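You operate a simulated robot arm through the tools that you are given. There is no shell and no other tool. Be economical: measure what you need, move in short steps, check, and stop when the job is done.

You are at the controls of a simulated two-armed robot. One attempt, no reset.

## Task
Cool the hot carrots down in the cooler.
Fine: rails next to it empty, door shut, selector on cool, press start; wait till the display shows food cold.

Only the result counts: the job must be done as asked and must still hold three seconds after the hand-in. Knocking over, shifting, dropping, spilling or breaking anything else fails it.

## Robot
Two 7-joint arms with two-finger parallel grippers on one trunk, on a base that drives. Base frame: it is fixed to the floor where the robot stands at the start and does not move with it; the origin is under the middle of the robot, x ahead of it, y to its left, z up. Units: mm, rad, N and s.
The left shoulder is at the start at [50, 187, 985], the right one opposite. With the tool pointing down near the work surface each hand reaches from about 100 to 420 mm from the robot's upright axis, wherever it stands, measured 20 degrees to its own side. Places, roughly: cooler [1200, 400, 800]; cooler display [800, 500, 1500]; cooler door [800, 300, 900]; cooler selector [800, 300, 1400]; cooler start button [800, 400, 1400]; fan lever [800, 100, 1400]; large grid [1250, -1500, 500]; large shallow pan [1250, 1000, 250]; medium deep pan [1250, 1500, 750]; medium grid [1000, -1500, 1250]; small pan [1250, 1500, 1000]. Payload 3.43 kg a hand.
The TCP of each hand is the grasp point between the finger pads, 30 mm short of the fingertips. In the tool frame z runs along the fingers and y along their closing line. The gripper opens to 94 mm. The fingers are 28 mm wide and 10 mm thick; the gripper's body (50 by 96 mm) begins 55 mm behind the TCP.
Orientation is that of the tool frame in the base frame, as a unit quaternion [x, y, z, w]. With the fingers straight down and closing along the base's y, the tool's x points along the base's -x, its y along +y and its z along -z.

## Interface
- The arms move only by the tool move_arm. It takes "left_plan", "right_plan" or both (then of equal length, played together; a hand with none holds still); each is a list of rows, each a list of 7 numbers: the turn, a rotation vector about the base's x, y, z in units of 6 degrees (1.0 is 6 degrees), then the shift along the base's x, y, z in units of 50 mm (1.0 is 50 mm), then the opening, from 0 (shut) to 1 (fully open). In form: [[ax, ay, az, dx, dy, dz, jaw], ...]. A call has 1 to 20 rows; each row shifts and turns the commanded pose from where the row before left it. A call with a number of a shift or a turn outside -1 to 1 is refused whole. Each row takes 0.2 s and may step no farther than 50 mm and 0.15 rad from the row before; otherwise, or with a gripper value out of range, the whole call is refused. Where a pose cannot be reached the arm comes as near as it can. A force on the tool above 50 N (or 10 N above the force at the start of the call, whichever is more), or a blocked arm, ends the call early, and 0.2 s more pass. The fingers move at their own pace (about 153 mm/s each) and stop on an object; they squeeze with about 25 N. The grip force told is the motor's: it shows also when the fingers shut on nothing. Time passes only in rows, and 0.2 s behind the last, so rows that do not move let the fingers close. The reply holds the time, the measured pose of the TCP, the force on the tool along the base axes, the opening and the grip force, in the units named above and with some noise, with the torque about the TCP (base axes, N m) and any sound that the robot's microphone picked up.
- Cameras (640 x 400 px; columns grow to the right, rows downward): "scene" is now at [141.4, 6, 1216.8]; the picture's right is [0.01, -1.00, 0.00], its down [0.22, 0.00, -0.98] and it looks along [0.98, 0.01, 0.22] (base axes); focal length 214 px, centre (320, 200). "left" rides on the left gripper at [76, -14, -102] in its tool frame; the picture's right is [0.18, 0.98, 0.00], its down [-0.75, 0.14, -0.64] and it looks along [-0.63, 0.12, 0.77] (tool axes); focal length 243 px, centre (320, 200). "right" rides on the right gripper at [76, 14, -102] in its tool frame; the picture's right is [-0.18, 0.98, 0.00], its down [-0.75, -0.14, -0.64] and it looks along [-0.63, -0.12, 0.77] (tool axes); focal length 243 px, centre (320, 200). There is no depth. A picture from a camera that has moved, and an enlarged one, comes with that camera's place and axes in the base frame and with its lens. The place of the scene camera against the robot may be out by one fixed shift of up to 12 mm in any direction.
- grab_frame(camera): a new picture of that camera. The clock stands still meanwhile.
- lift_body(by): slides the trunk up (or, below 0, down) by that many mm; the arms and the scene camera ride with it, the base frame stays. It gives what a move gives, with no picture.
- steer(legs): drives the robot by 1 to 6 legs, each [ahead, left, turn to the left] in mm, mm and rad, along the robot's own axes; the way and the turn of a leg run together, so that a leg with both is an arc; at most 1500 mm and 3.142 rad a leg. The arms and the cameras ride along, it lands a little off, and it stops where it bumps. It gives what a move gives.
- pan_tilt(pan, tilt): turns the head with the scene camera to pan (to the left, within 1.396 rad either way) and tilt (down, from -0.506 to 1.204), counted from straight ahead of the robot. It gives what a move gives.
- enlarge(camera, box): a new picture of the part [left, top, right, bottom] of that camera's present view, enlarged. The clock stands still meanwhile.
- job_done(): hands the job in; it is judged then, once.

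Go step by step. Nothing tells you exact positions but the pictures and the camera data: compare them with the known pose of the tool, close in by small moves and look again before you grip or let go. The budget is 120 turns and 100 pictures, counting those below and the enlarged ones. Unless the task says otherwise, let go and move clear before handing in, and close with one line.

The tools are called after "Emit:" as name(argument=value, ...) on one line, values as JSON. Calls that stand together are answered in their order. move_arm: Moves the arms, as the interface text tells. Its arguments: {"type":"object","properties":{"left_plan":{"type":"array","items":{"type":"array","items":{"type":"number"}}},"right_plan":{"type":"array","items":{"type":"array","items":{"type":"number"}}}},"required":[]} The other tools are called the same way: lift_body (by) slides the trunk up or down; steer (legs) drives the base; pan_tilt (pan, tilt) turns the head that bears the scene camera; grab_frame (camera) takes a picture; enlarge (camera, box) takes an enlarged picture of a part of a camera's view; job_done () hands the job in.

At the start:

```text
clock: 0.0
left_eef_pos: [319.7, 120.0, 1120.5]
left_orientation: [0.001, 1.0, 0.0, 0.0]
left_ft_force: [-0.4, -0.9, 0.0]
left_wrist_torque: [0.03, -0.02, 0.0]
left_opening: 94.1
left_finger_force: 0.0
right_eef_pos: [261.7, -99.9, 1206.1]
right_orientation: [0.0, 1.0, 0.0, -0.001]
right_ft_force: [0.3, 0.2, 0.5]
right_wrist_torque: [-0.02, -0.03, -0.01]
right_opening: 94.0
right_finger_force: 0.1
trunk travel left (down, up): [-200.0, 232.0]
robot x, y, heading: [1.4, 0.1, 0.006]
head pan, tilt: [0.01, -0.223]
```

scene: 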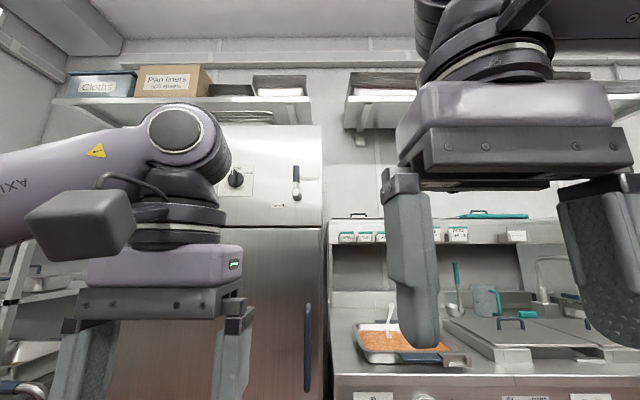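
right: 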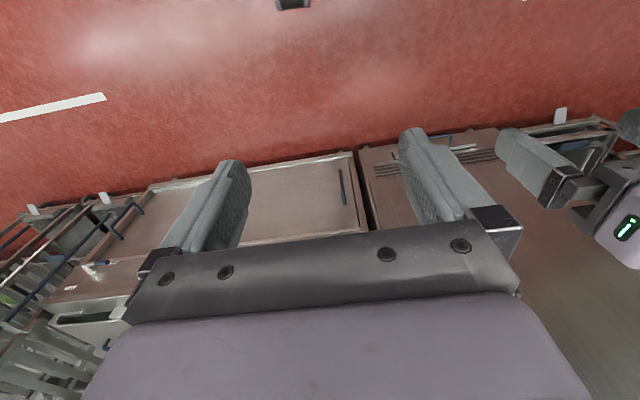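
left: 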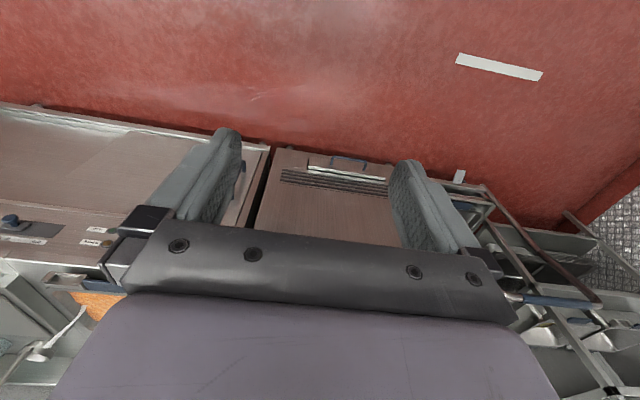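

I see the cooler ahead-left and an orange tray (probably the carrots) on the counter ahead-right. I'll look around more closely first.

Emit:
enlarge(camera="scene", box=[320, 200, 560, 400])

Emit:
enlarge(camera="scene", box=[200, 120, 340, 240])

Emit:
pan_tilt(pan=0.9, tilt=0.2)

```text
2.00 times, centred on (440, 300) of scene
camera zoom: at [141.4, 6.0, 1216.8], right [0.01, -1.0, 0.0], down [0.22, 0.0, -0.98], along [0.98, 0.01, 0.22], focal length 429 px, centre (80, 0)
```

zoom: 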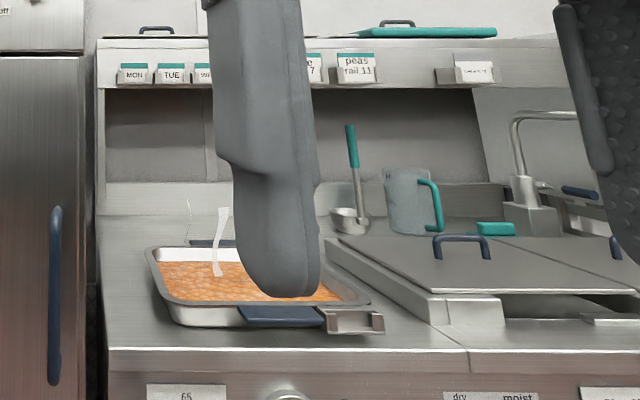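

```text
3.33 times, centred on (270, 180) of scene
camera zoom: at [141.4, 6.0, 1216.8], right [0.01, -1.0, 0.0], down [0.22, 0.0, -0.98], along [0.98, 0.01, 0.22], focal length 715 px, centre (487, 267)
```

zoom: 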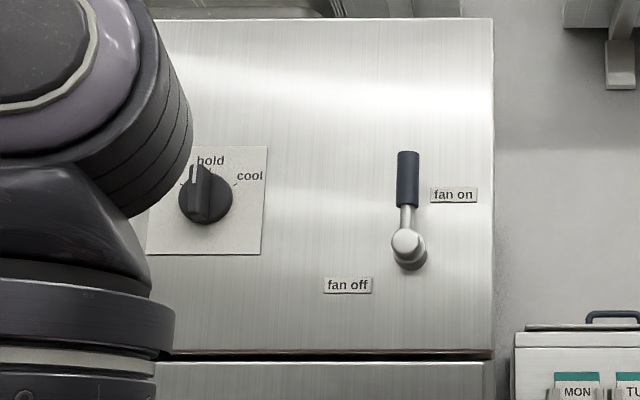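

```text
clock: 1.2
left_eef_pos: [319.6, 119.5, 1120.7]
left_orientation: [0.0, 1.0, 0.001, 0.0]
left_ft_force: [0.5, -0.5, 0.2]
left_wrist_torque: [0.04, -0.01, 0.0]
left_opening: 94.2
left_finger_force: 0.0
right_eef_pos: [260.1, -98.8, 1204.1]
right_orientation: [-0.001, 1.0, 0.002, 0.0]
right_ft_force: [-0.6, -0.8, 0.8]
right_wrist_torque: [-0.02, -0.03, -0.01]
right_opening: 94.0
right_finger_force: 0.0
trunk travel left (down, up): [-200.0, 232.0]
robot x, y, heading: [0.3, -2.6, 0.002]
head pan, tilt: [0.901, 0.201]
```

The fan lever is on and the selector reads hold. Steam rises from the carrot pan on the counter. I'll keep surveying.

Emit:
grab_frame(camera="scene")

Emit:
pan_tilt(pan=-0.7, tilt=0.2)

Emit:
grab_frame(camera="scene")

```text
94 pictures are left
camera scene: at [117.1, 78.1, 1179.1], right [0.78, -0.62, 0.0], down [-0.12, -0.16, -0.98], along [0.61, 0.77, -0.2], focal length 214 px, centre (320, 200)
```

scene: 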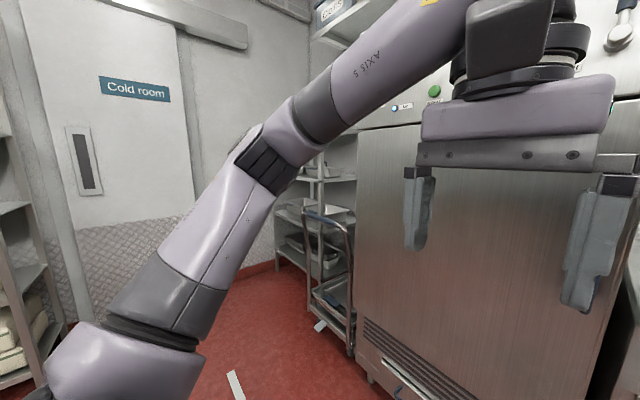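

```text
clock: 2.9
left_eef_pos: [320.3, 119.9, 1120.3]
left_orientation: [0.001, 1.0, 0.0, 0.0]
left_ft_force: [0.0, 0.4, -0.6]
left_wrist_torque: [0.0, 0.0, 0.0]
left_opening: 93.8
left_finger_force: 0.1
right_eef_pos: [261.7, -99.3, 1205.8]
right_orientation: [0.0, 1.0, 0.001, 0.0]
right_ft_force: [1.1, -0.6, 0.6]
right_wrist_torque: [0.01, 0.03, -0.02]
right_opening: 94.0
right_finger_force: 0.1
trunk travel left (down, up): [-200.0, 232.0]
robot x, y, heading: [2.5, 0.7, 0.001]
head pan, tilt: [-0.7, 0.201]
```

```text
93 pictures are left
camera scene: at [130.5, -54.9, 1179.0], right [-0.64, -0.77, 0.0], down [-0.15, 0.13, -0.98], along [0.75, -0.63, -0.2], focal length 214 px, centre (320, 200)
```

scene: 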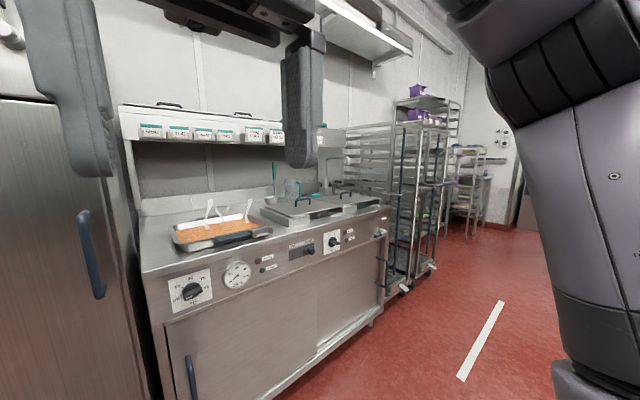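

Carrots steam in a tray on the counter next to the cooler. I'll read the cards and the pan details.

Emit:
enlarge(camera="scene", box=[120, 90, 360, 240])

Emit:
enlarge(camera="scene", box=[150, 180, 310, 280])

```text
2.67 times, centred on (240, 165) of scene
camera zoom: at [130.5, -54.9, 1179.0], right [-0.64, -0.77, 0.0], down [-0.15, 0.13, -0.98], along [0.75, -0.63, -0.2], focal length 572 px, centre (533, 293)
```

zoom: 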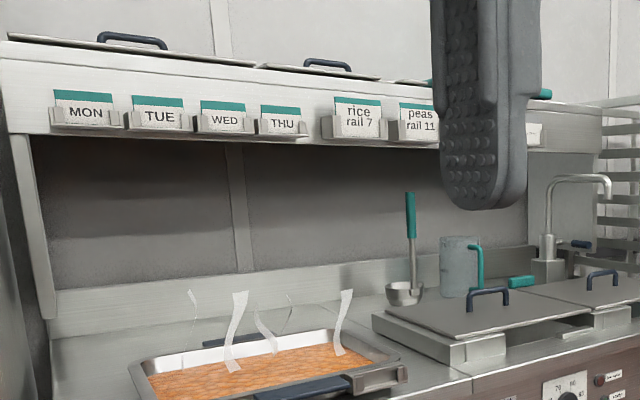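

```text
4.00 times, centred on (230, 230) of scene
camera zoom: at [130.5, -54.9, 1179.0], right [-0.64, -0.77, 0.0], down [-0.15, 0.13, -0.98], along [0.75, -0.63, -0.2], focal length 858 px, centre (680, 80)
```

zoom: 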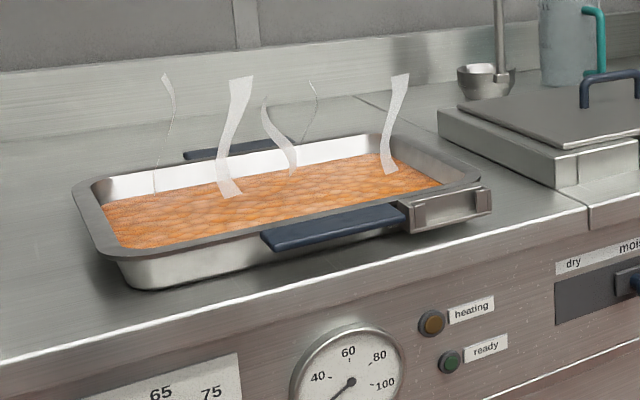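

Pan handles sit on its front and back sides, front handle around [830, -273, 910]. I'll lower the arms out of the camera's view to see the cooler.

Emit:
move_arm(left_plan=[[0, 0, 0, 0, 0.5, -1, 1], [0, 0, 0, 0, 0.5, -1, 1], [0, 0, 0, 0, 0.5, -1, 1], [0, 0, 0, 0, 0.5, -1, 1], [0, 0, 0, 0, 0.5, -1, 1], [0, 0, 0, 0, 0, -1, 1]], right_plan=[[0, 0, 0, 0, -0.5, -1, 1], [0, 0, 0, 0, -0.5, -1, 1], [0, 0, 0, 0, -0.5, -1, 1], [0, 0, 0, 0, -0.5, -1, 1], [0, 0, 0, 0, -0.5, -1, 1], [0, 0, 0, 0, 0, -1, 1]])

Emit:
pan_tilt(pan=0.35, tilt=0.1)

Emit:
grab_frame(camera="scene")

```text
refused: row 1 steps farther than a row can; nothing moved
```

```text
clock: 4.2
left_eef_pos: [319.8, 121.0, 1120.7]
left_orientation: [0.0, 1.0, 0.001, 0.0]
left_ft_force: [-1.1, -0.3, 0.4]
left_wrist_torque: [0.04, 0.03, -0.02]
left_opening: 94.0
left_finger_force: 0.0
right_eef_pos: [261.0, -99.4, 1205.7]
right_orientation: [0.0, 1.0, 0.001, -0.001]
right_ft_force: [0.3, 0.1, 0.5]
right_wrist_torque: [0.01, -0.02, 0.0]
right_opening: 93.9
right_finger_force: 0.0
trunk travel left (down, up): [-200.0, 232.0]
robot x, y, heading: [-3.2, 1.9, -0.001]
head pan, tilt: [0.351, 0.099]
```

```text
90 pictures are left
camera scene: at [145.7, 36.7, 1188.4], right [0.34, -0.94, 0.0], down [-0.09, -0.03, -0.99], along [0.93, 0.34, -0.1], focal length 214 px, centre (320, 200)
```

scene: 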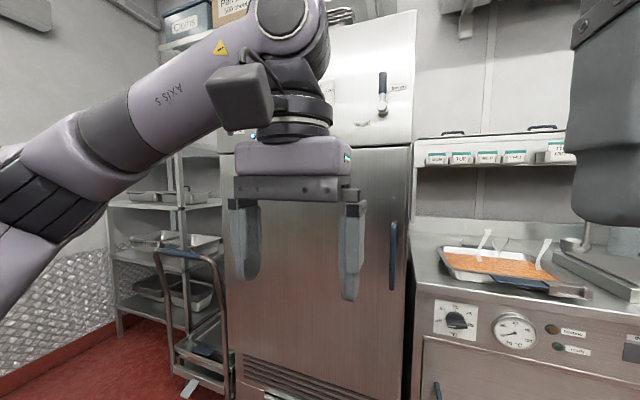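

The door handle is a vertical bar near [770, 44, 970], hinge on the left. I'll turn the left hand to point forward and drop it to handle height.

Emit:
move_arm(left_plan=[[0, -1, 0, 0, 0, -0.4, 1], [0, -1, 0, 0, 0, -0.4, 1], [0, -1, 0, 0, 0, -0.4, 1], [0, -1, 0, 0, 0, -0.4, 1], [0, -1, 0, 0, 0, -0.4, 1], [0, -1, 0, 0, 0, -0.4, 1], [0, -1, 0, 0, 0, -0.4, 1], [0, -1, 0, 0, 0, -0.4, 1], [0, -1, 0, 0, 0, 0, 1], [0, -1, 0, 0, 0, 0, 1], [0, -1, 0, 0, 0, 0, 1], [0, -1, 0, 0, 0, 0, 1], [0, -1, 0, 0, 0, 0, 1], [0, -1, 0, 0, 0, 0, 1], [0, -1, 0, 0, 0, 0, 1]])

Emit:
steer(legs=[[0, -200, 0], [150, 0, 0]])

Emit:
grab_frame(camera="scene")

Emit:
grab_frame(camera="left")

```text
clock: 7.4
left_eef_pos: [367.5, 69.5, 992.1]
left_orientation: [-0.016, 0.703, 0.002, 0.711]
left_ft_force: [0.2, -0.6, -0.5]
left_wrist_torque: [0.01, -0.01, -0.01]
left_opening: 94.2
left_finger_force: 0.1
left hand out of reach, approached as far as the arm can: row 8, 9, 10, 11, 12, 13, 14
right_eef_pos: [260.8, -99.6, 1205.0]
right_orientation: [0.0, 1.0, 0.0, 0.001]
right_ft_force: [-0.6, 0.2, 1.1]
right_wrist_torque: [-0.03, -0.02, 0.0]
right_opening: 93.8
right_finger_force: 0.1
trunk travel left (down, up): [-200.0, 232.0]
robot x, y, heading: [2.5, -2.4, 0.001]
head pan, tilt: [0.351, 0.099]
```

```text
clock: 10.7
left_eef_pos: [519.1, -129.2, 988.0]
left_orientation: [-0.013, 0.704, 0.006, 0.71]
left_ft_force: [1.1, -0.3, -0.5]
left_wrist_torque: [-0.02, 0.01, 0.02]
left_opening: 93.7
left_finger_force: 0.0
right_eef_pos: [411.5, -298.2, 1204.8]
right_orientation: [0.0, 1.0, 0.001, 0.0]
right_ft_force: [-0.4, 0.7, 0.0]
right_wrist_torque: [-0.04, 0.02, 0.03]
right_opening: 93.9
right_finger_force: 0.1
trunk travel left (down, up): [-200.0, 232.0]
robot x, y, heading: [152.3, -199.3, 0.001]
head pan, tilt: [0.351, 0.099]
```

```text
89 pictures are left
camera scene: at [297.6, -162.6, 1188.3], right [0.34, -0.94, 0.0], down [-0.09, -0.03, -0.99], along [0.93, 0.34, -0.1], focal length 214 px, centre (320, 200)
```

scene: 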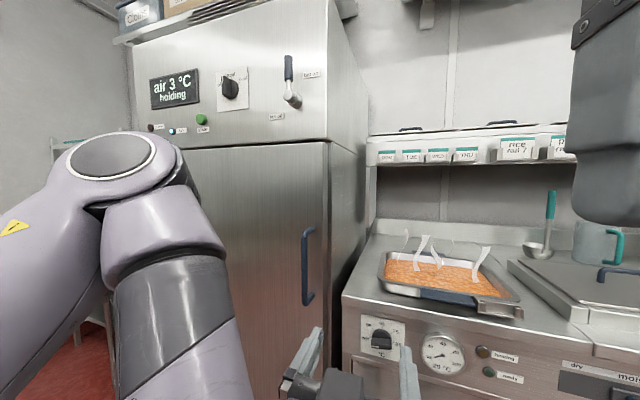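

```text
88 pictures are left
camera left: at [417.8, -148.4, 911.8], right [-0.02, 0.98, -0.19], down [-0.65, 0.13, 0.75], along [0.76, 0.15, 0.64], focal length 243 px, centre (320, 200)
```

left: 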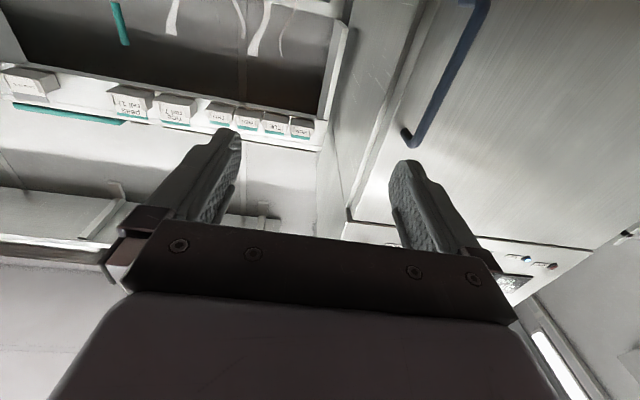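

Handle located at about [755, 44, 972]. The hand is at [519, -129, 988]; I'll move it in front of the handle first.

Emit:
move_arm(left_plan=[[0, 0, 0, 0.3, 0.9, 0, 1], [0, 0, 0, 0.3, 0.9, -0.1, 1], [0, 0, 0, 0.4, 0.9, -0.1, 1], [0, 0, 0, 0.8, 0.5, 0, 1], [0, 0, 0, 0.8, 0.2, 0, 1]])

Emit:
grab_frame(camera="scene")

Emit:
grab_frame(camera="left")

```text
clock: 11.9
left_eef_pos: [670.0, -17.5, 1002.7]
left_orientation: [-0.013, 0.706, 0.007, 0.708]
left_ft_force: [-0.7, -0.5, 0.2]
left_wrist_torque: [-0.01, 0.01, 0.02]
left_opening: 94.0
left_finger_force: 0.1
left hand out of reach, approached as far as the arm can: row 1, 2, 4, 5
right_eef_pos: [413.0, -299.5, 1204.8]
right_orientation: [0.0, 1.0, 0.0, 0.0]
right_ft_force: [-0.3, -0.4, 0.0]
right_wrist_torque: [0.03, -0.02, 0.01]
right_opening: 94.1
right_finger_force: 0.0
trunk travel left (down, up): [-200.0, 232.0]
robot x, y, heading: [151.2, -200.8, -0.005]
head pan, tilt: [0.351, 0.099]
```

```text
87 pictures are left
camera scene: at [297.3, -162.8, 1188.4], right [0.34, -0.94, 0.0], down [-0.09, -0.03, -1.0], along [0.93, 0.34, -0.1], focal length 214 px, centre (320, 200)
```

scene: 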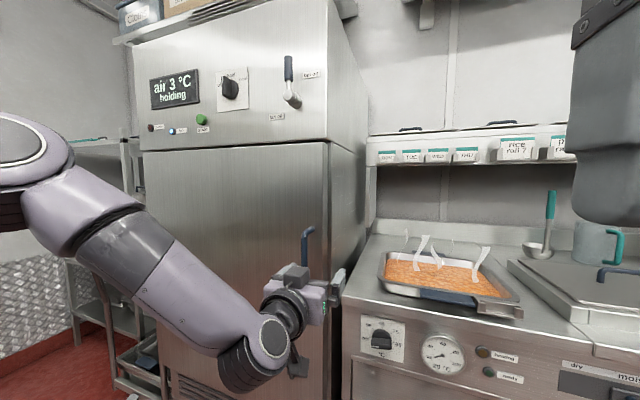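

```text
86 pictures are left
camera left: at [569.3, -37.2, 925.9], right [-0.03, 0.98, -0.19], down [-0.65, 0.13, 0.75], along [0.76, 0.15, 0.63], focal length 243 px, centre (320, 200)
```

left: 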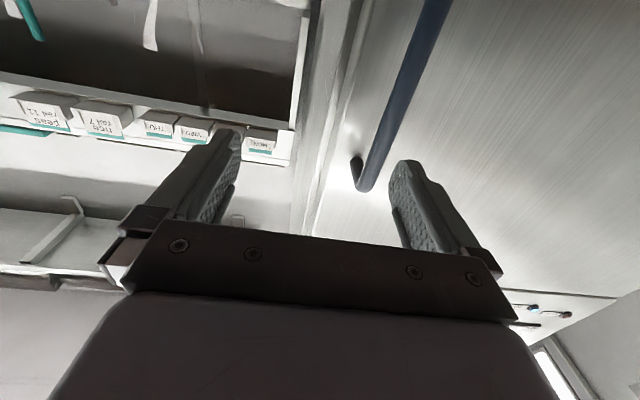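

The handle's at y≈37 from the wrist view; the arm is near its limit, so I'll drive the rest: left 55 then ahead in stages.

Emit:
steer(legs=[[0, 55, 0], [45, 0, 0]])

Emit:
grab_frame(camera="left")

```text
clock: 13.6
left_eef_pos: [713.1, 36.5, 1001.4]
left_orientation: [-0.013, 0.706, 0.007, 0.708]
left_ft_force: [-0.3, 0.2, -0.2]
left_wrist_torque: [0.02, 0.0, 0.0]
left_opening: 93.9
left_finger_force: 0.1
right_eef_pos: [456.0, -243.2, 1204.0]
right_orientation: [0.001, 1.0, 0.0, 0.0]
right_ft_force: [0.5, -0.3, 0.4]
right_wrist_torque: [0.04, 0.06, 0.0]
right_opening: 94.0
right_finger_force: 0.1
trunk travel left (down, up): [-200.0, 232.0]
robot x, y, heading: [197.0, -145.0, 0.003]
head pan, tilt: [0.351, 0.099]
```

```text
85 pictures are left
camera left: at [613.4, 18.3, 925.7], right [-0.03, 0.98, -0.19], down [-0.65, 0.13, 0.75], along [0.76, 0.15, 0.63], focal length 243 px, centre (320, 200)
```

left: 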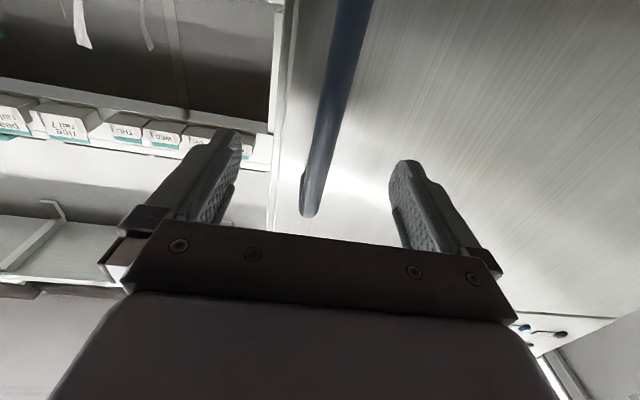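

Handle is between the fingers. I'll go ahead 38 mm and close.

Emit:
steer(legs=[[38, 0, 0]])

Emit:
move_arm(left_plan=[[0, 0, 0, 0, 0, 0, 0], [0, 0, 0, 0, 0, 0, 0], [0, 0, 0, 0, 0, 0, 0]])

Emit:
grab_frame(camera="left")

```text
clock: 14.4
left_eef_pos: [751.4, 37.4, 1001.9]
left_orientation: [-0.016, 0.706, 0.007, 0.708]
left_ft_force: [0.2, -0.1, -0.1]
left_wrist_torque: [-0.01, 0.0, 0.0]
left_opening: 94.2
left_finger_force: 0.0
right_eef_pos: [494.0, -243.3, 1206.9]
right_orientation: [0.001, 1.0, 0.002, 0.0]
right_ft_force: [0.7, 0.0, 0.2]
right_wrist_torque: [0.01, 0.0, 0.0]
right_opening: 93.9
right_finger_force: 0.1
trunk travel left (down, up): [-200.0, 232.0]
robot x, y, heading: [237.1, -143.2, -0.001]
head pan, tilt: [0.351, 0.099]
```

```text
clock: 15.2
left_eef_pos: [752.1, 39.7, 1002.4]
left_orientation: [-0.016, 0.705, 0.008, 0.709]
left_ft_force: [-2.0, 12.6, 1.9]
left_wrist_torque: [1.0, 0.27, 0.09]
left_opening: 19.7
left_finger_force: 45.2
right_eef_pos: [494.3, -241.7, 1205.9]
right_orientation: [0.0, 1.0, 0.0, 0.001]
right_ft_force: [0.6, 0.1, 0.5]
right_wrist_torque: [0.0, 0.0, -0.03]
right_opening: 93.8
right_finger_force: 0.0
trunk travel left (down, up): [-200.0, 232.0]
robot x, y, heading: [232.1, -144.3, 0.002]
head pan, tilt: [0.351, 0.099]
```

```text
84 pictures are left
camera left: at [651.1, 20.4, 925.7], right [-0.03, 0.98, -0.19], down [-0.65, 0.13, 0.75], along [0.76, 0.15, 0.63], focal length 243 px, centre (320, 200)
```

left: 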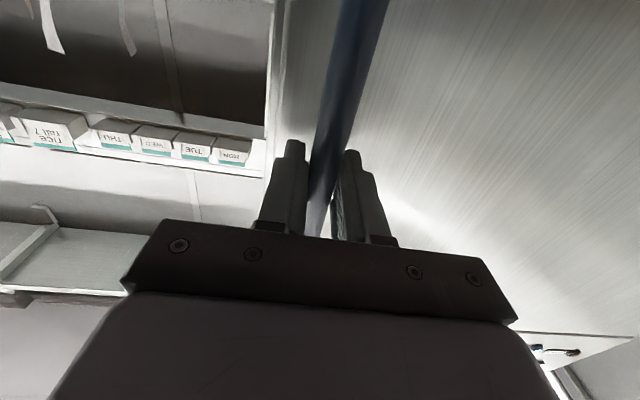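

Gripped. I'll pull by backing the base in small steps.

Emit:
steer(legs=[[-60, 2, 0]])

Emit:
grab_frame(camera="scene")

```text
clock: 16.2
left_eef_pos: [691.7, 47.4, 1002.4]
left_orientation: [-0.021, 0.705, 0.012, 0.709]
left_ft_force: [7.0, 36.7, 5.5]
left_wrist_torque: [1.3, 0.06, 0.31]
left_opening: 15.7
left_finger_force: 45.0
right_eef_pos: [434.6, -236.8, 1205.4]
right_orientation: [0.0, 1.0, 0.0, -0.001]
right_ft_force: [0.0, -0.2, 0.2]
right_wrist_torque: [0.02, 0.0, 0.02]
right_opening: 93.9
right_finger_force: 0.0
trunk travel left (down, up): [-200.0, 232.0]
robot x, y, heading: [176.8, -141.3, 0.006]
head pan, tilt: [0.351, 0.099]
```

```text
83 pictures are left
camera scene: at [319.1, -100.8, 1188.3], right [0.34, -0.94, 0.0], down [-0.09, -0.04, -0.99], along [0.93, 0.34, -0.1], focal length 214 px, centre (320, 200)
```

scene: 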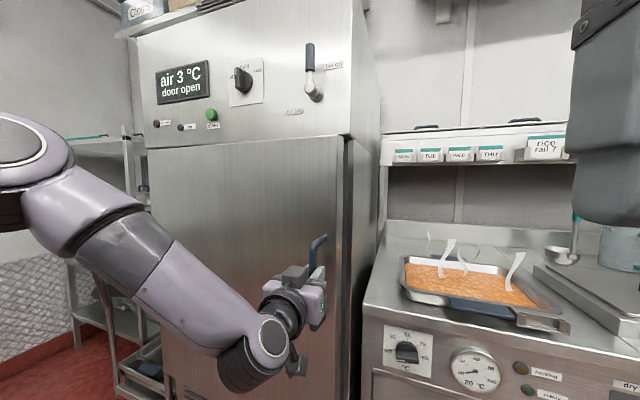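

Door's open ("door open" on display). Continue along the arc.

Emit:
steer(legs=[[-60, 22, 0], [-60, 20, 0]])

Emit:
grab_frame(camera="scene")

```text
clock: 17.8
left_eef_pos: [573.1, 83.2, 1001.5]
left_orientation: [-0.016, 0.706, 0.013, 0.708]
left_ft_force: [-9.1, -22.8, -10.0]
left_wrist_torque: [0.91, -0.34, -0.34]
left_opening: 15.6
left_finger_force: 45.3
right_eef_pos: [316.0, -200.0, 1204.1]
right_orientation: [0.0, 1.0, 0.002, 0.0]
right_ft_force: [0.0, 0.1, 1.2]
right_wrist_torque: [0.01, -0.01, 0.05]
right_opening: 94.1
right_finger_force: 0.1
trunk travel left (down, up): [-200.0, 232.0]
robot x, y, heading: [51.6, -100.3, 0.003]
head pan, tilt: [0.351, 0.099]
```

```text
82 pictures are left
camera scene: at [199.8, -64.8, 1188.5], right [0.34, -0.94, 0.0], down [-0.09, -0.03, -1.0], along [0.93, 0.34, -0.1], focal length 214 px, centre (320, 200)
```

scene: 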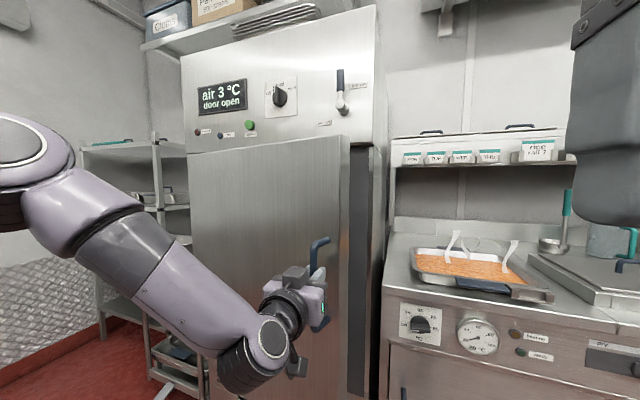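

The door is ~19° open; handle radius ≈560, hinge near [795, 597]. I'll release, then reposition at 45° left heading and push the door open from inside.

Emit:
move_arm(left_plan=[[0, 0, 0, 0, 0, 0, 1], [0, 0, 0, 0, 0, 0, 1], [0, 0, 0, 0, 0, 0, 1]])

Emit:
steer(legs=[[-90, 0, 0], [0, -457, 0], [0, 0, 0.785]])

Emit:
pan_tilt(pan=0.2, tilt=0.15)

Emit:
grab_frame(camera="scene")

```text
clock: 18.6
left_eef_pos: [572.8, 84.5, 1001.7]
left_orientation: [-0.018, 0.706, 0.013, 0.708]
left_ft_force: [0.4, -0.4, 0.1]
left_wrist_torque: [0.0, -0.02, -0.03]
left_opening: 94.1
left_finger_force: 0.1
right_eef_pos: [314.3, -199.3, 1206.4]
right_orientation: [0.0, 1.0, 0.001, -0.001]
right_ft_force: [-0.2, -0.5, 0.1]
right_wrist_torque: [0.0, -0.01, 0.03]
right_opening: 94.2
right_finger_force: 0.1
trunk travel left (down, up): [-200.0, 232.0]
robot x, y, heading: [54.6, -100.3, -0.004]
head pan, tilt: [0.351, 0.099]
```

```text
clock: 25.9
left_eef_pos: [202.0, -63.4, 1001.5]
left_orientation: [-0.285, 0.647, 0.281, 0.649]
left_ft_force: [0.1, 0.5, -0.2]
left_wrist_torque: [-0.03, 0.01, -0.02]
left_opening: 93.9
left_finger_force: 0.0
right_eef_pos: [218.4, -445.0, 1204.9]
right_orientation: [-0.381, 0.925, 0.001, 0.0]
right_ft_force: [0.7, 0.7, -0.5]
right_wrist_torque: [-0.01, 0.02, -0.03]
right_opening: 94.2
right_finger_force: 0.0
trunk travel left (down, up): [-200.0, 232.0]
robot x, y, heading: [-36.0, -557.9, 0.779]
head pan, tilt: [0.351, 0.099]
```

```text
clock: 26.6
left_eef_pos: [201.9, -62.8, 1000.9]
left_orientation: [-0.285, 0.646, 0.281, 0.65]
left_ft_force: [0.0, 0.2, 0.8]
left_wrist_torque: [0.03, 0.0, -0.03]
left_opening: 93.9
left_finger_force: 0.1
right_eef_pos: [220.4, -445.2, 1205.5]
right_orientation: [-0.381, 0.924, 0.001, 0.0]
right_ft_force: [0.4, -0.1, -1.0]
right_wrist_torque: [0.01, -0.02, 0.02]
right_opening: 94.2
right_finger_force: 0.2
trunk travel left (down, up): [-200.0, 232.0]
robot x, y, heading: [-35.9, -557.4, 0.787]
head pan, tilt: [0.201, 0.15]
```

```text
81 pictures are left
camera scene: at [57.9, -435.5, 1183.7], right [0.83, -0.55, 0.0], down [-0.08, -0.12, -0.99], along [0.55, 0.82, -0.15], focal length 214 px, centre (320, 200)
```

scene: 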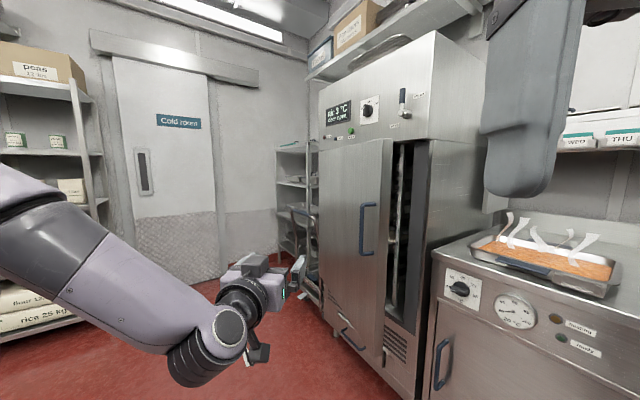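

Door stands ~20° open, gap visible. I'll drive hand into the gap (world +x 430), with fingers shut.

Emit:
move_arm(left_plan=[[0, 0, 0, 0, 0, 0, 0], [0, 0, 0, 0, 0, 0, 0]])

Emit:
steer(legs=[[304, -310, 0]])

Emit:
grab_frame(camera="scene")

Emit:
grab_frame(camera="left")

```text
clock: 27.2
left_eef_pos: [202.2, -63.7, 1002.3]
left_orientation: [-0.284, 0.647, 0.28, 0.65]
left_ft_force: [-0.3, 0.5, 1.2]
left_wrist_torque: [0.01, -0.01, 0.0]
left_opening: 0.2
left_finger_force: 24.9
right_eef_pos: [219.1, -445.7, 1205.4]
right_orientation: [-0.381, 0.924, 0.0, 0.0]
right_ft_force: [-0.3, 0.1, -0.2]
right_wrist_torque: [0.03, 0.02, -0.01]
right_opening: 94.2
right_finger_force: 0.1
trunk travel left (down, up): [-200.0, 232.0]
robot x, y, heading: [-33.4, -559.5, 0.781]
head pan, tilt: [0.201, 0.15]
```

```text
clock: 30.5
left_eef_pos: [630.6, -67.5, 1000.8]
left_orientation: [-0.287, 0.646, 0.284, 0.648]
left_ft_force: [0.3, -0.2, -0.2]
left_wrist_torque: [-0.01, 0.02, 0.0]
left_opening: 0.1
left_finger_force: 24.7
right_eef_pos: [651.1, -450.7, 1204.7]
right_orientation: [-0.385, 0.923, 0.002, -0.001]
right_ft_force: [-0.3, 0.2, -0.7]
right_wrist_torque: [0.04, -0.01, 0.02]
right_opening: 93.9
right_finger_force: 0.0
trunk travel left (down, up): [-200.0, 232.0]
robot x, y, heading: [398.6, -563.5, 0.792]
head pan, tilt: [0.201, 0.15]
```

```text
80 pictures are left
camera scene: at [489.6, -441.5, 1183.7], right [0.84, -0.55, 0.0], down [-0.08, -0.12, -0.99], along [0.54, 0.83, -0.15], focal length 214 px, centre (320, 200)
```

scene: 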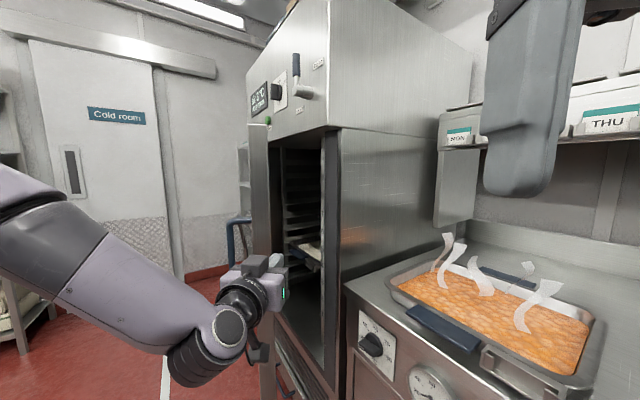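

```text
79 pictures are left
camera left: at [574.0, -154.1, 924.7], right [-0.72, 0.66, -0.19], down [-0.54, -0.38, 0.75], along [0.43, 0.65, 0.63], focal length 243 px, centre (320, 200)
```

left: 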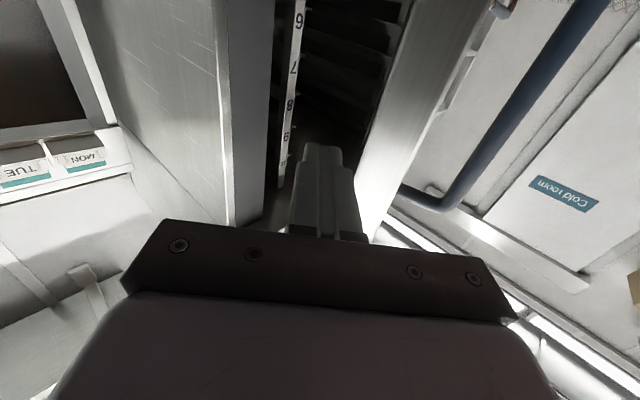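

Fingers are in the gap, between the frame and door edge. Now sweep left.

Emit:
steer(legs=[[110, 150, 0], [70, 130, 0]])

Emit:
grab_frame(camera="scene")

```text
clock: 31.9
left_eef_pos: [620.5, 9.9, 1001.2]
left_orientation: [-0.271, 0.654, 0.268, 0.654]
left_ft_force: [-1.4, -6.5, 2.3]
left_wrist_torque: [0.15, -0.06, -0.03]
left_opening: 0.1
left_finger_force: 25.0
right_eef_pos: [635.1, -358.0, 1205.8]
right_orientation: [-0.383, 0.924, 0.002, 0.0]
right_ft_force: [0.0, 0.0, 0.3]
right_wrist_torque: [0.01, 0.02, 0.01]
right_opening: 94.2
right_finger_force: 0.0
trunk travel left (down, up): [-200.0, 232.0]
robot x, y, heading: [380.8, -476.5, 0.787]
head pan, tilt: [0.201, 0.15]
stopped in leg 1: the force on the tool passed its limit at 72 N (the readings are from after the stop); the commanded pose is now the measured one
```

```text
78 pictures are left
camera scene: at [473.4, -349.9, 1183.8], right [0.84, -0.55, 0.0], down [-0.08, -0.12, -0.99], along [0.54, 0.83, -0.15], focal length 214 px, centre (320, 200)
```

scene: 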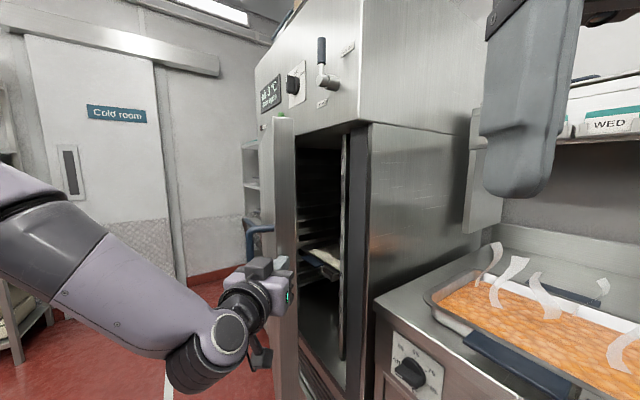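

The push hit too much force; checking contact with the wrist camera.

Emit:
grab_frame(camera="left")

```text
77 pictures are left
camera left: at [558.9, -73.7, 925.1], right [-0.69, 0.69, -0.19], down [-0.55, -0.35, 0.75], along [0.46, 0.63, 0.63], focal length 243 px, centre (320, 200)
```

left: 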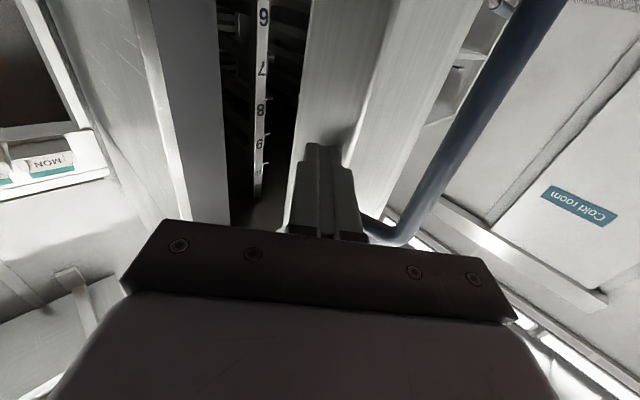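

The fingertips hit the thick door's edge face. I'll back off, shift +x by 75, and sweep again.

Emit:
steer(legs=[[-40, -40, 0], [55, -55, 0]])

Emit:
grab_frame(camera="left")

```text
clock: 33.7
left_eef_pos: [699.4, -46.2, 999.7]
left_orientation: [-0.274, 0.654, 0.27, 0.652]
left_ft_force: [-0.2, -0.5, 0.0]
left_wrist_torque: [0.0, -0.01, 0.02]
left_opening: 0.0
left_finger_force: 25.7
right_eef_pos: [715.4, -414.1, 1205.1]
right_orientation: [-0.385, 0.923, 0.001, 0.0]
right_ft_force: [0.4, 0.2, 0.4]
right_wrist_torque: [-0.04, 0.0, 0.03]
right_opening: 93.9
right_finger_force: 0.0
trunk travel left (down, up): [-200.0, 232.0]
robot x, y, heading: [458.0, -529.8, 0.792]
head pan, tilt: [0.201, 0.15]
```

```text
76 pictures are left
camera left: at [637.7, -129.7, 924.1], right [-0.7, 0.69, -0.19], down [-0.55, -0.35, 0.76], along [0.46, 0.63, 0.63], focal length 243 px, centre (320, 200)
```

left: 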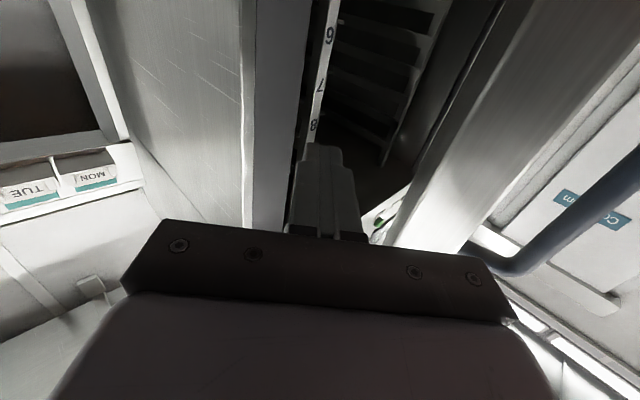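

Fingers are well in the gap. Advance slightly, then strafe left to swing the door.

Emit:
steer(legs=[[35, 20, 0], [20, 150, 0], [20, 150, 0]])

Emit:
grab_frame(camera="scene")

```text
clock: 35.7
left_eef_pos: [649.2, 61.8, 998.1]
left_orientation: [-0.263, 0.66, 0.263, 0.653]
left_ft_force: [-4.4, -11.1, 4.1]
left_wrist_torque: [0.28, 0.22, 0.8]
left_opening: 0.0
left_finger_force: 25.1
right_eef_pos: [663.8, -299.8, 1205.9]
right_orientation: [-0.383, 0.924, 0.0, 0.001]
right_ft_force: [0.3, -0.9, 0.1]
right_wrist_torque: [-0.01, -0.03, 0.03]
right_opening: 94.2
right_finger_force: 0.0
trunk travel left (down, up): [-200.0, 232.0]
robot x, y, heading: [406.7, -412.2, 0.787]
head pan, tilt: [0.201, 0.15]
stopped in leg 2: the force on the tool passed its limit at 62 N (the readings are from after the stop); the commanded pose is now the measured one
```

```text
75 pictures are left
camera scene: at [501.4, -290.6, 1184.0], right [0.84, -0.55, 0.0], down [-0.08, -0.12, -0.99], along [0.54, 0.83, -0.15], focal length 214 px, centre (320, 200)
```

scene: 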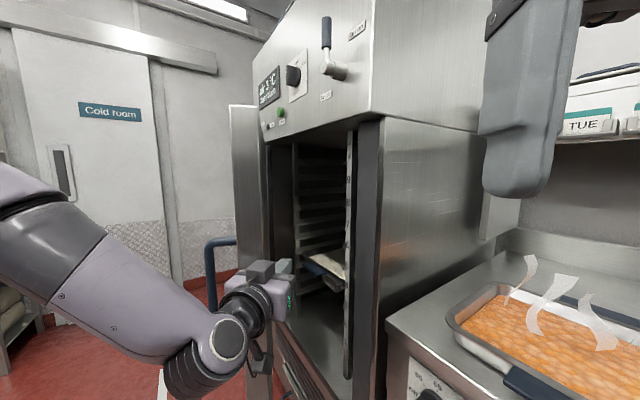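

The door is swinging open. Keep pushing, more along its normal.

Emit:
steer(legs=[[-5, 80, 0], [10, 80, 0], [20, 80, 0]])

Emit:
grab_frame(camera="scene")

```text
clock: 36.6
left_eef_pos: [636.6, 64.3, 999.3]
left_orientation: [-0.256, 0.664, 0.26, 0.653]
left_ft_force: [-6.5, -12.6, 4.5]
left_wrist_torque: [0.35, 0.15, 0.97]
left_opening: 0.3
left_finger_force: 25.1
right_eef_pos: [650.6, -288.4, 1206.3]
right_orientation: [-0.384, 0.923, 0.003, 0.001]
right_ft_force: [-0.3, 0.5, -0.4]
right_wrist_torque: [0.02, -0.03, -0.02]
right_opening: 93.9
right_finger_force: 0.0
trunk travel left (down, up): [-200.0, 232.0]
robot x, y, heading: [397.4, -402.9, 0.789]
head pan, tilt: [0.201, 0.15]
stopped in leg 1: the robot was blocked; the commanded pose is now the measured one
```

```text
74 pictures are left
camera scene: at [487.7, -280.1, 1184.0], right [0.84, -0.55, 0.0], down [-0.08, -0.12, -0.99], along [0.54, 0.83, -0.15], focal length 214 px, centre (320, 200)
```

scene: 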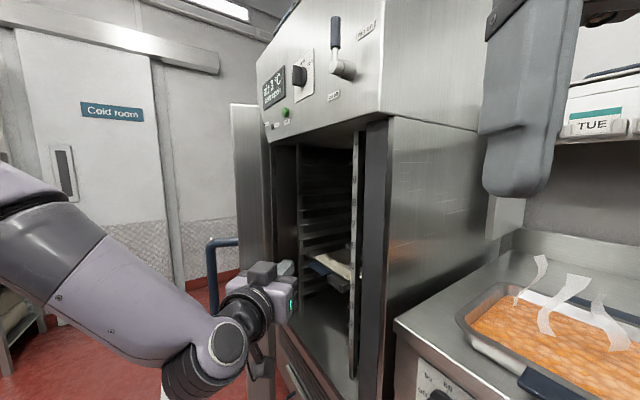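

Blocked; checking the wrist view.

Emit:
grab_frame(camera="left")

```text
73 pictures are left
camera left: at [570.9, -15.9, 923.1], right [-0.67, 0.72, -0.17], down [-0.56, -0.33, 0.76], along [0.49, 0.61, 0.62], focal length 243 px, centre (320, 200)
```

left: 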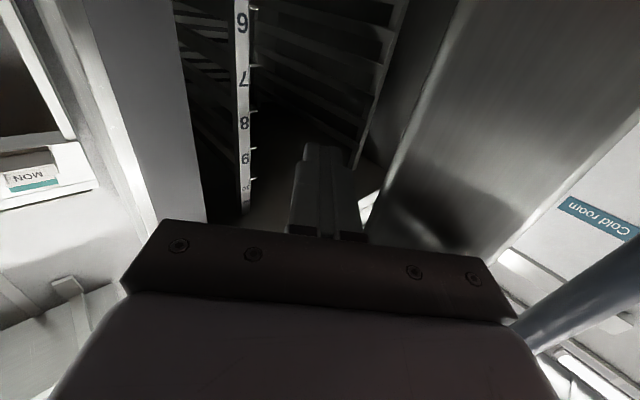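

The gripper body rests on the door's edge face. I'll shift it deeper (+x ~85) so the body clears behind the door, then sweep.

Emit:
steer(legs=[[-10, -35, 0], [66, -54, 0]])

Emit:
grab_frame(camera="left")

```text
clock: 38.4
left_eef_pos: [738.0, 45.4, 996.0]
left_orientation: [-0.26, 0.664, 0.26, 0.651]
left_ft_force: [0.2, 0.2, -0.1]
left_wrist_torque: [-0.01, 0.0, 0.02]
left_opening: 0.1
left_finger_force: 25.2
right_eef_pos: [752.3, -308.5, 1204.2]
right_orientation: [-0.385, 0.923, 0.001, 0.0]
right_ft_force: [0.2, -0.4, 0.3]
right_wrist_torque: [-0.03, 0.01, 0.0]
right_opening: 94.2
right_finger_force: 0.2
trunk travel left (down, up): [-200.0, 232.0]
robot x, y, heading: [497.5, -422.7, 0.788]
head pan, tilt: [0.201, 0.15]
```

```text
72 pictures are left
camera left: at [673.9, -35.9, 921.4], right [-0.67, 0.72, -0.18], down [-0.55, -0.33, 0.77], along [0.49, 0.61, 0.62], focal length 243 px, centre (320, 200)
```

left: 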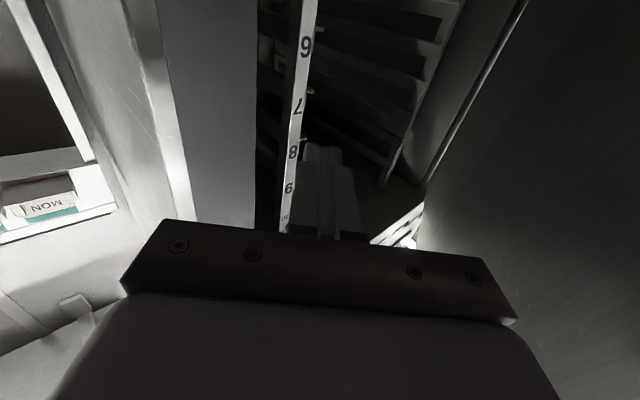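

Now the hand is behind the door. Strafe left.

Emit:
steer(legs=[[0, 100, 0], [15, 100, 0], [30, 100, 0]])

Emit:
grab_frame(camera="scene")

```text
clock: 41.7
left_eef_pos: [595.0, 213.3, 995.5]
left_orientation: [-0.254, 0.667, 0.255, 0.652]
left_ft_force: [0.3, 0.3, -0.5]
left_wrist_torque: [0.05, -0.03, 0.05]
left_opening: 0.0
left_finger_force: 24.7
right_eef_pos: [609.0, -136.1, 1206.0]
right_orientation: [-0.384, 0.923, 0.002, 0.001]
right_ft_force: [-0.2, 0.3, -0.4]
right_wrist_torque: [0.04, 0.02, 0.02]
right_opening: 94.0
right_finger_force: 0.2
trunk travel left (down, up): [-200.0, 232.0]
robot x, y, heading: [355.0, -252.9, 0.791]
head pan, tilt: [0.201, 0.15]
stopped in leg 3: the robot was blocked; the commanded pose is now the measured one
```

```text
71 pictures are left
camera scene: at [446.5, -128.3, 1183.9], right [0.84, -0.55, 0.0], down [-0.08, -0.12, -0.99], along [0.54, 0.83, -0.15], focal length 214 px, centre (320, 200)
```

scene: 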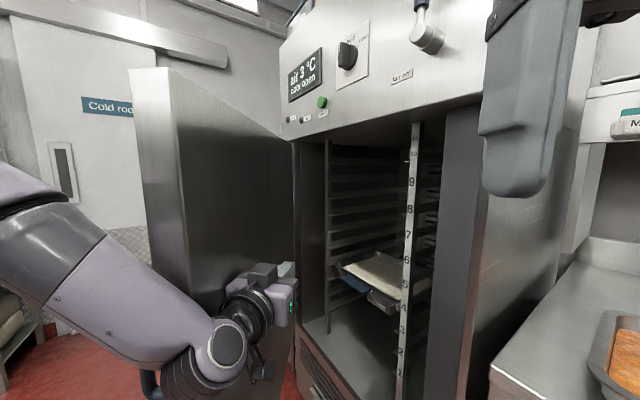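

Door ~56° open; inside I see numbered rails 1–11 and a white-food pan around rail 5–6. I'll push the door further with an arm move.

Emit:
move_arm(left_plan=[[0, 0, 0, -0.3, 0.5, 0, 0], [0, 0, 0, -0.3, 0.5, 0, 0], [0, 0, 0, -0.2, 0.5, 0, 0], [0, 0, 0, -0.2, 0.5, 0, 0], [0, 0, 0, -0.1, 0.5, 0, 0], [0, 0, 0, 0, 0.5, 0, 0]])

Emit:
grab_frame(camera="scene")

```text
clock: 43.1
left_eef_pos: [562.5, 322.0, 1052.1]
left_orientation: [-0.256, 0.666, 0.258, 0.651]
left_ft_force: [-0.1, 0.6, 0.6]
left_wrist_torque: [-0.02, 0.0, -0.04]
left_opening: 0.1
left_finger_force: 25.0
left hand out of reach, approached as far as the arm can: row 1, 2, 3, 4
right_eef_pos: [609.3, -135.5, 1205.4]
right_orientation: [-0.383, 0.924, 0.001, 0.0]
right_ft_force: [-0.3, -0.2, 0.4]
right_wrist_torque: [0.0, -0.05, 0.02]
right_opening: 94.1
right_finger_force: 0.2
trunk travel left (down, up): [-200.0, 232.0]
robot x, y, heading: [354.3, -251.5, 0.784]
head pan, tilt: [0.201, 0.15]
```

```text
70 pictures are left
camera scene: at [446.7, -127.2, 1183.8], right [0.84, -0.55, 0.0], down [-0.08, -0.12, -0.99], along [0.54, 0.83, -0.15], focal length 214 px, centre (320, 200)
```

scene: 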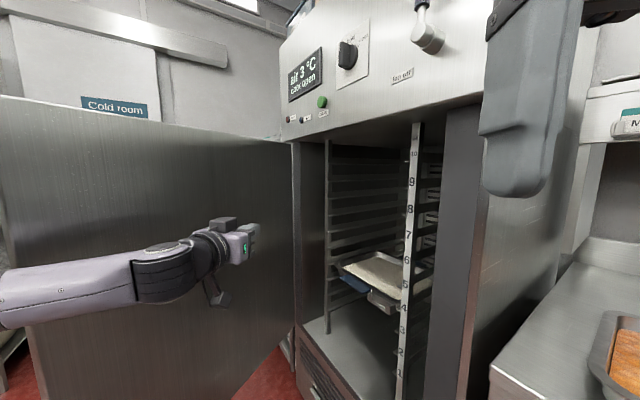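

The door is now wide open. Zoom on the interior.

Emit:
enlarge(camera="scene", box=[290, 120, 460, 400])

Emit:
enlarge(camera="scene", box=[320, 110, 450, 200])

```text
1.43 times, centred on (375, 260) of scene
camera zoom: at [446.7, -127.2, 1183.8], right [0.84, -0.55, 0.0], down [-0.08, -0.12, -0.99], along [0.54, 0.83, -0.15], focal length 306 px, centre (241, 114)
```

zoom: 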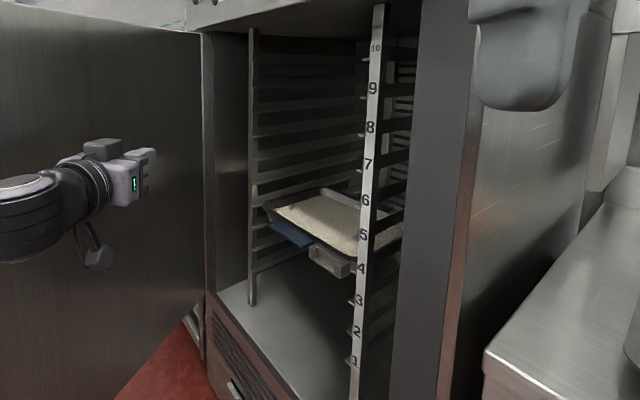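

```text
4.44 times, centred on (385, 155) of scene
camera zoom: at [446.7, -127.2, 1183.8], right [0.84, -0.55, 0.0], down [-0.08, -0.12, -0.99], along [0.54, 0.83, -0.15], focal length 953 px, centre (31, 400)
```

zoom: 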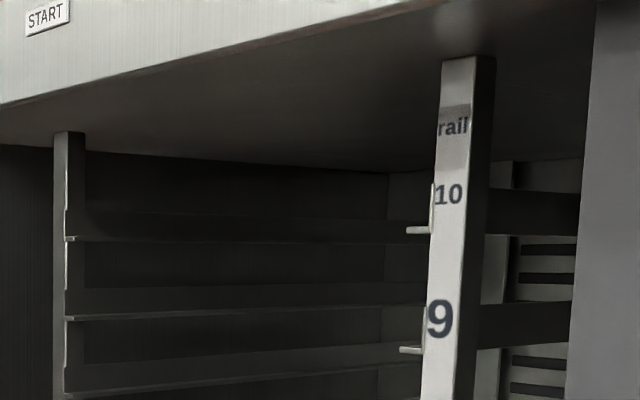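

Rails 1–10; the rice pan sits around rail 5, rails 7–10 look empty. Now retreat to inspect the carrot pan closely before deciding the grip.

Emit:
steer(legs=[[-177, -177, 0], [-141, 141, 0], [0, 0, -0.785], [0, -80, 0]])

Emit:
pan_tilt(pan=0.1, tilt=0.5)

Emit:
grab_frame(camera="scene")

```text
clock: 49.8
left_eef_pos: [711.3, -325.4, 1051.5]
left_orientation: [0.017, 0.714, -0.011, 0.7]
left_ft_force: [0.3, 0.4, 1.2]
left_wrist_torque: [-0.01, 0.01, 0.02]
left_opening: 0.0
left_finger_force: 24.7
right_eef_pos: [422.4, -682.8, 1205.8]
right_orientation: [-0.003, 1.0, 0.001, -0.001]
right_ft_force: [-0.1, 0.3, 0.4]
right_wrist_torque: [0.03, 0.03, 0.01]
right_opening: 93.9
right_finger_force: 0.1
trunk travel left (down, up): [-200.0, 232.0]
robot x, y, heading: [159.2, -586.3, 0.007]
head pan, tilt: [0.201, 0.15]
```

```text
clock: 50.6
left_eef_pos: [711.8, -326.1, 1051.5]
left_orientation: [0.017, 0.714, -0.011, 0.7]
left_ft_force: [-0.4, 0.1, -0.2]
left_wrist_torque: [-0.05, 0.0, -0.05]
left_opening: 0.1
left_finger_force: 24.8
right_eef_pos: [422.3, -681.9, 1205.8]
right_orientation: [-0.004, 1.0, 0.001, -0.001]
right_ft_force: [-0.1, 0.2, -0.3]
right_wrist_torque: [0.0, 0.0, 0.03]
right_opening: 94.1
right_finger_force: 0.1
trunk travel left (down, up): [-200.0, 232.0]
robot x, y, heading: [159.7, -581.7, 0.005]
head pan, tilt: [0.099, 0.499]
```

```text
67 pictures are left
camera scene: at [309.1, -568.9, 1151.4], right [0.11, -0.99, 0.0], down [-0.48, -0.05, -0.88], along [0.87, 0.09, -0.48], focal length 214 px, centre (320, 200)
```

scene: 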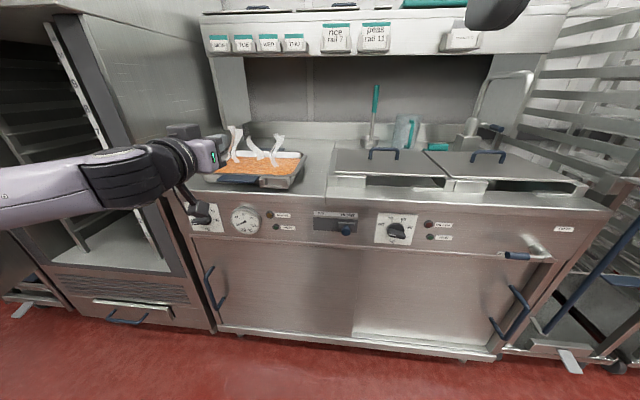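

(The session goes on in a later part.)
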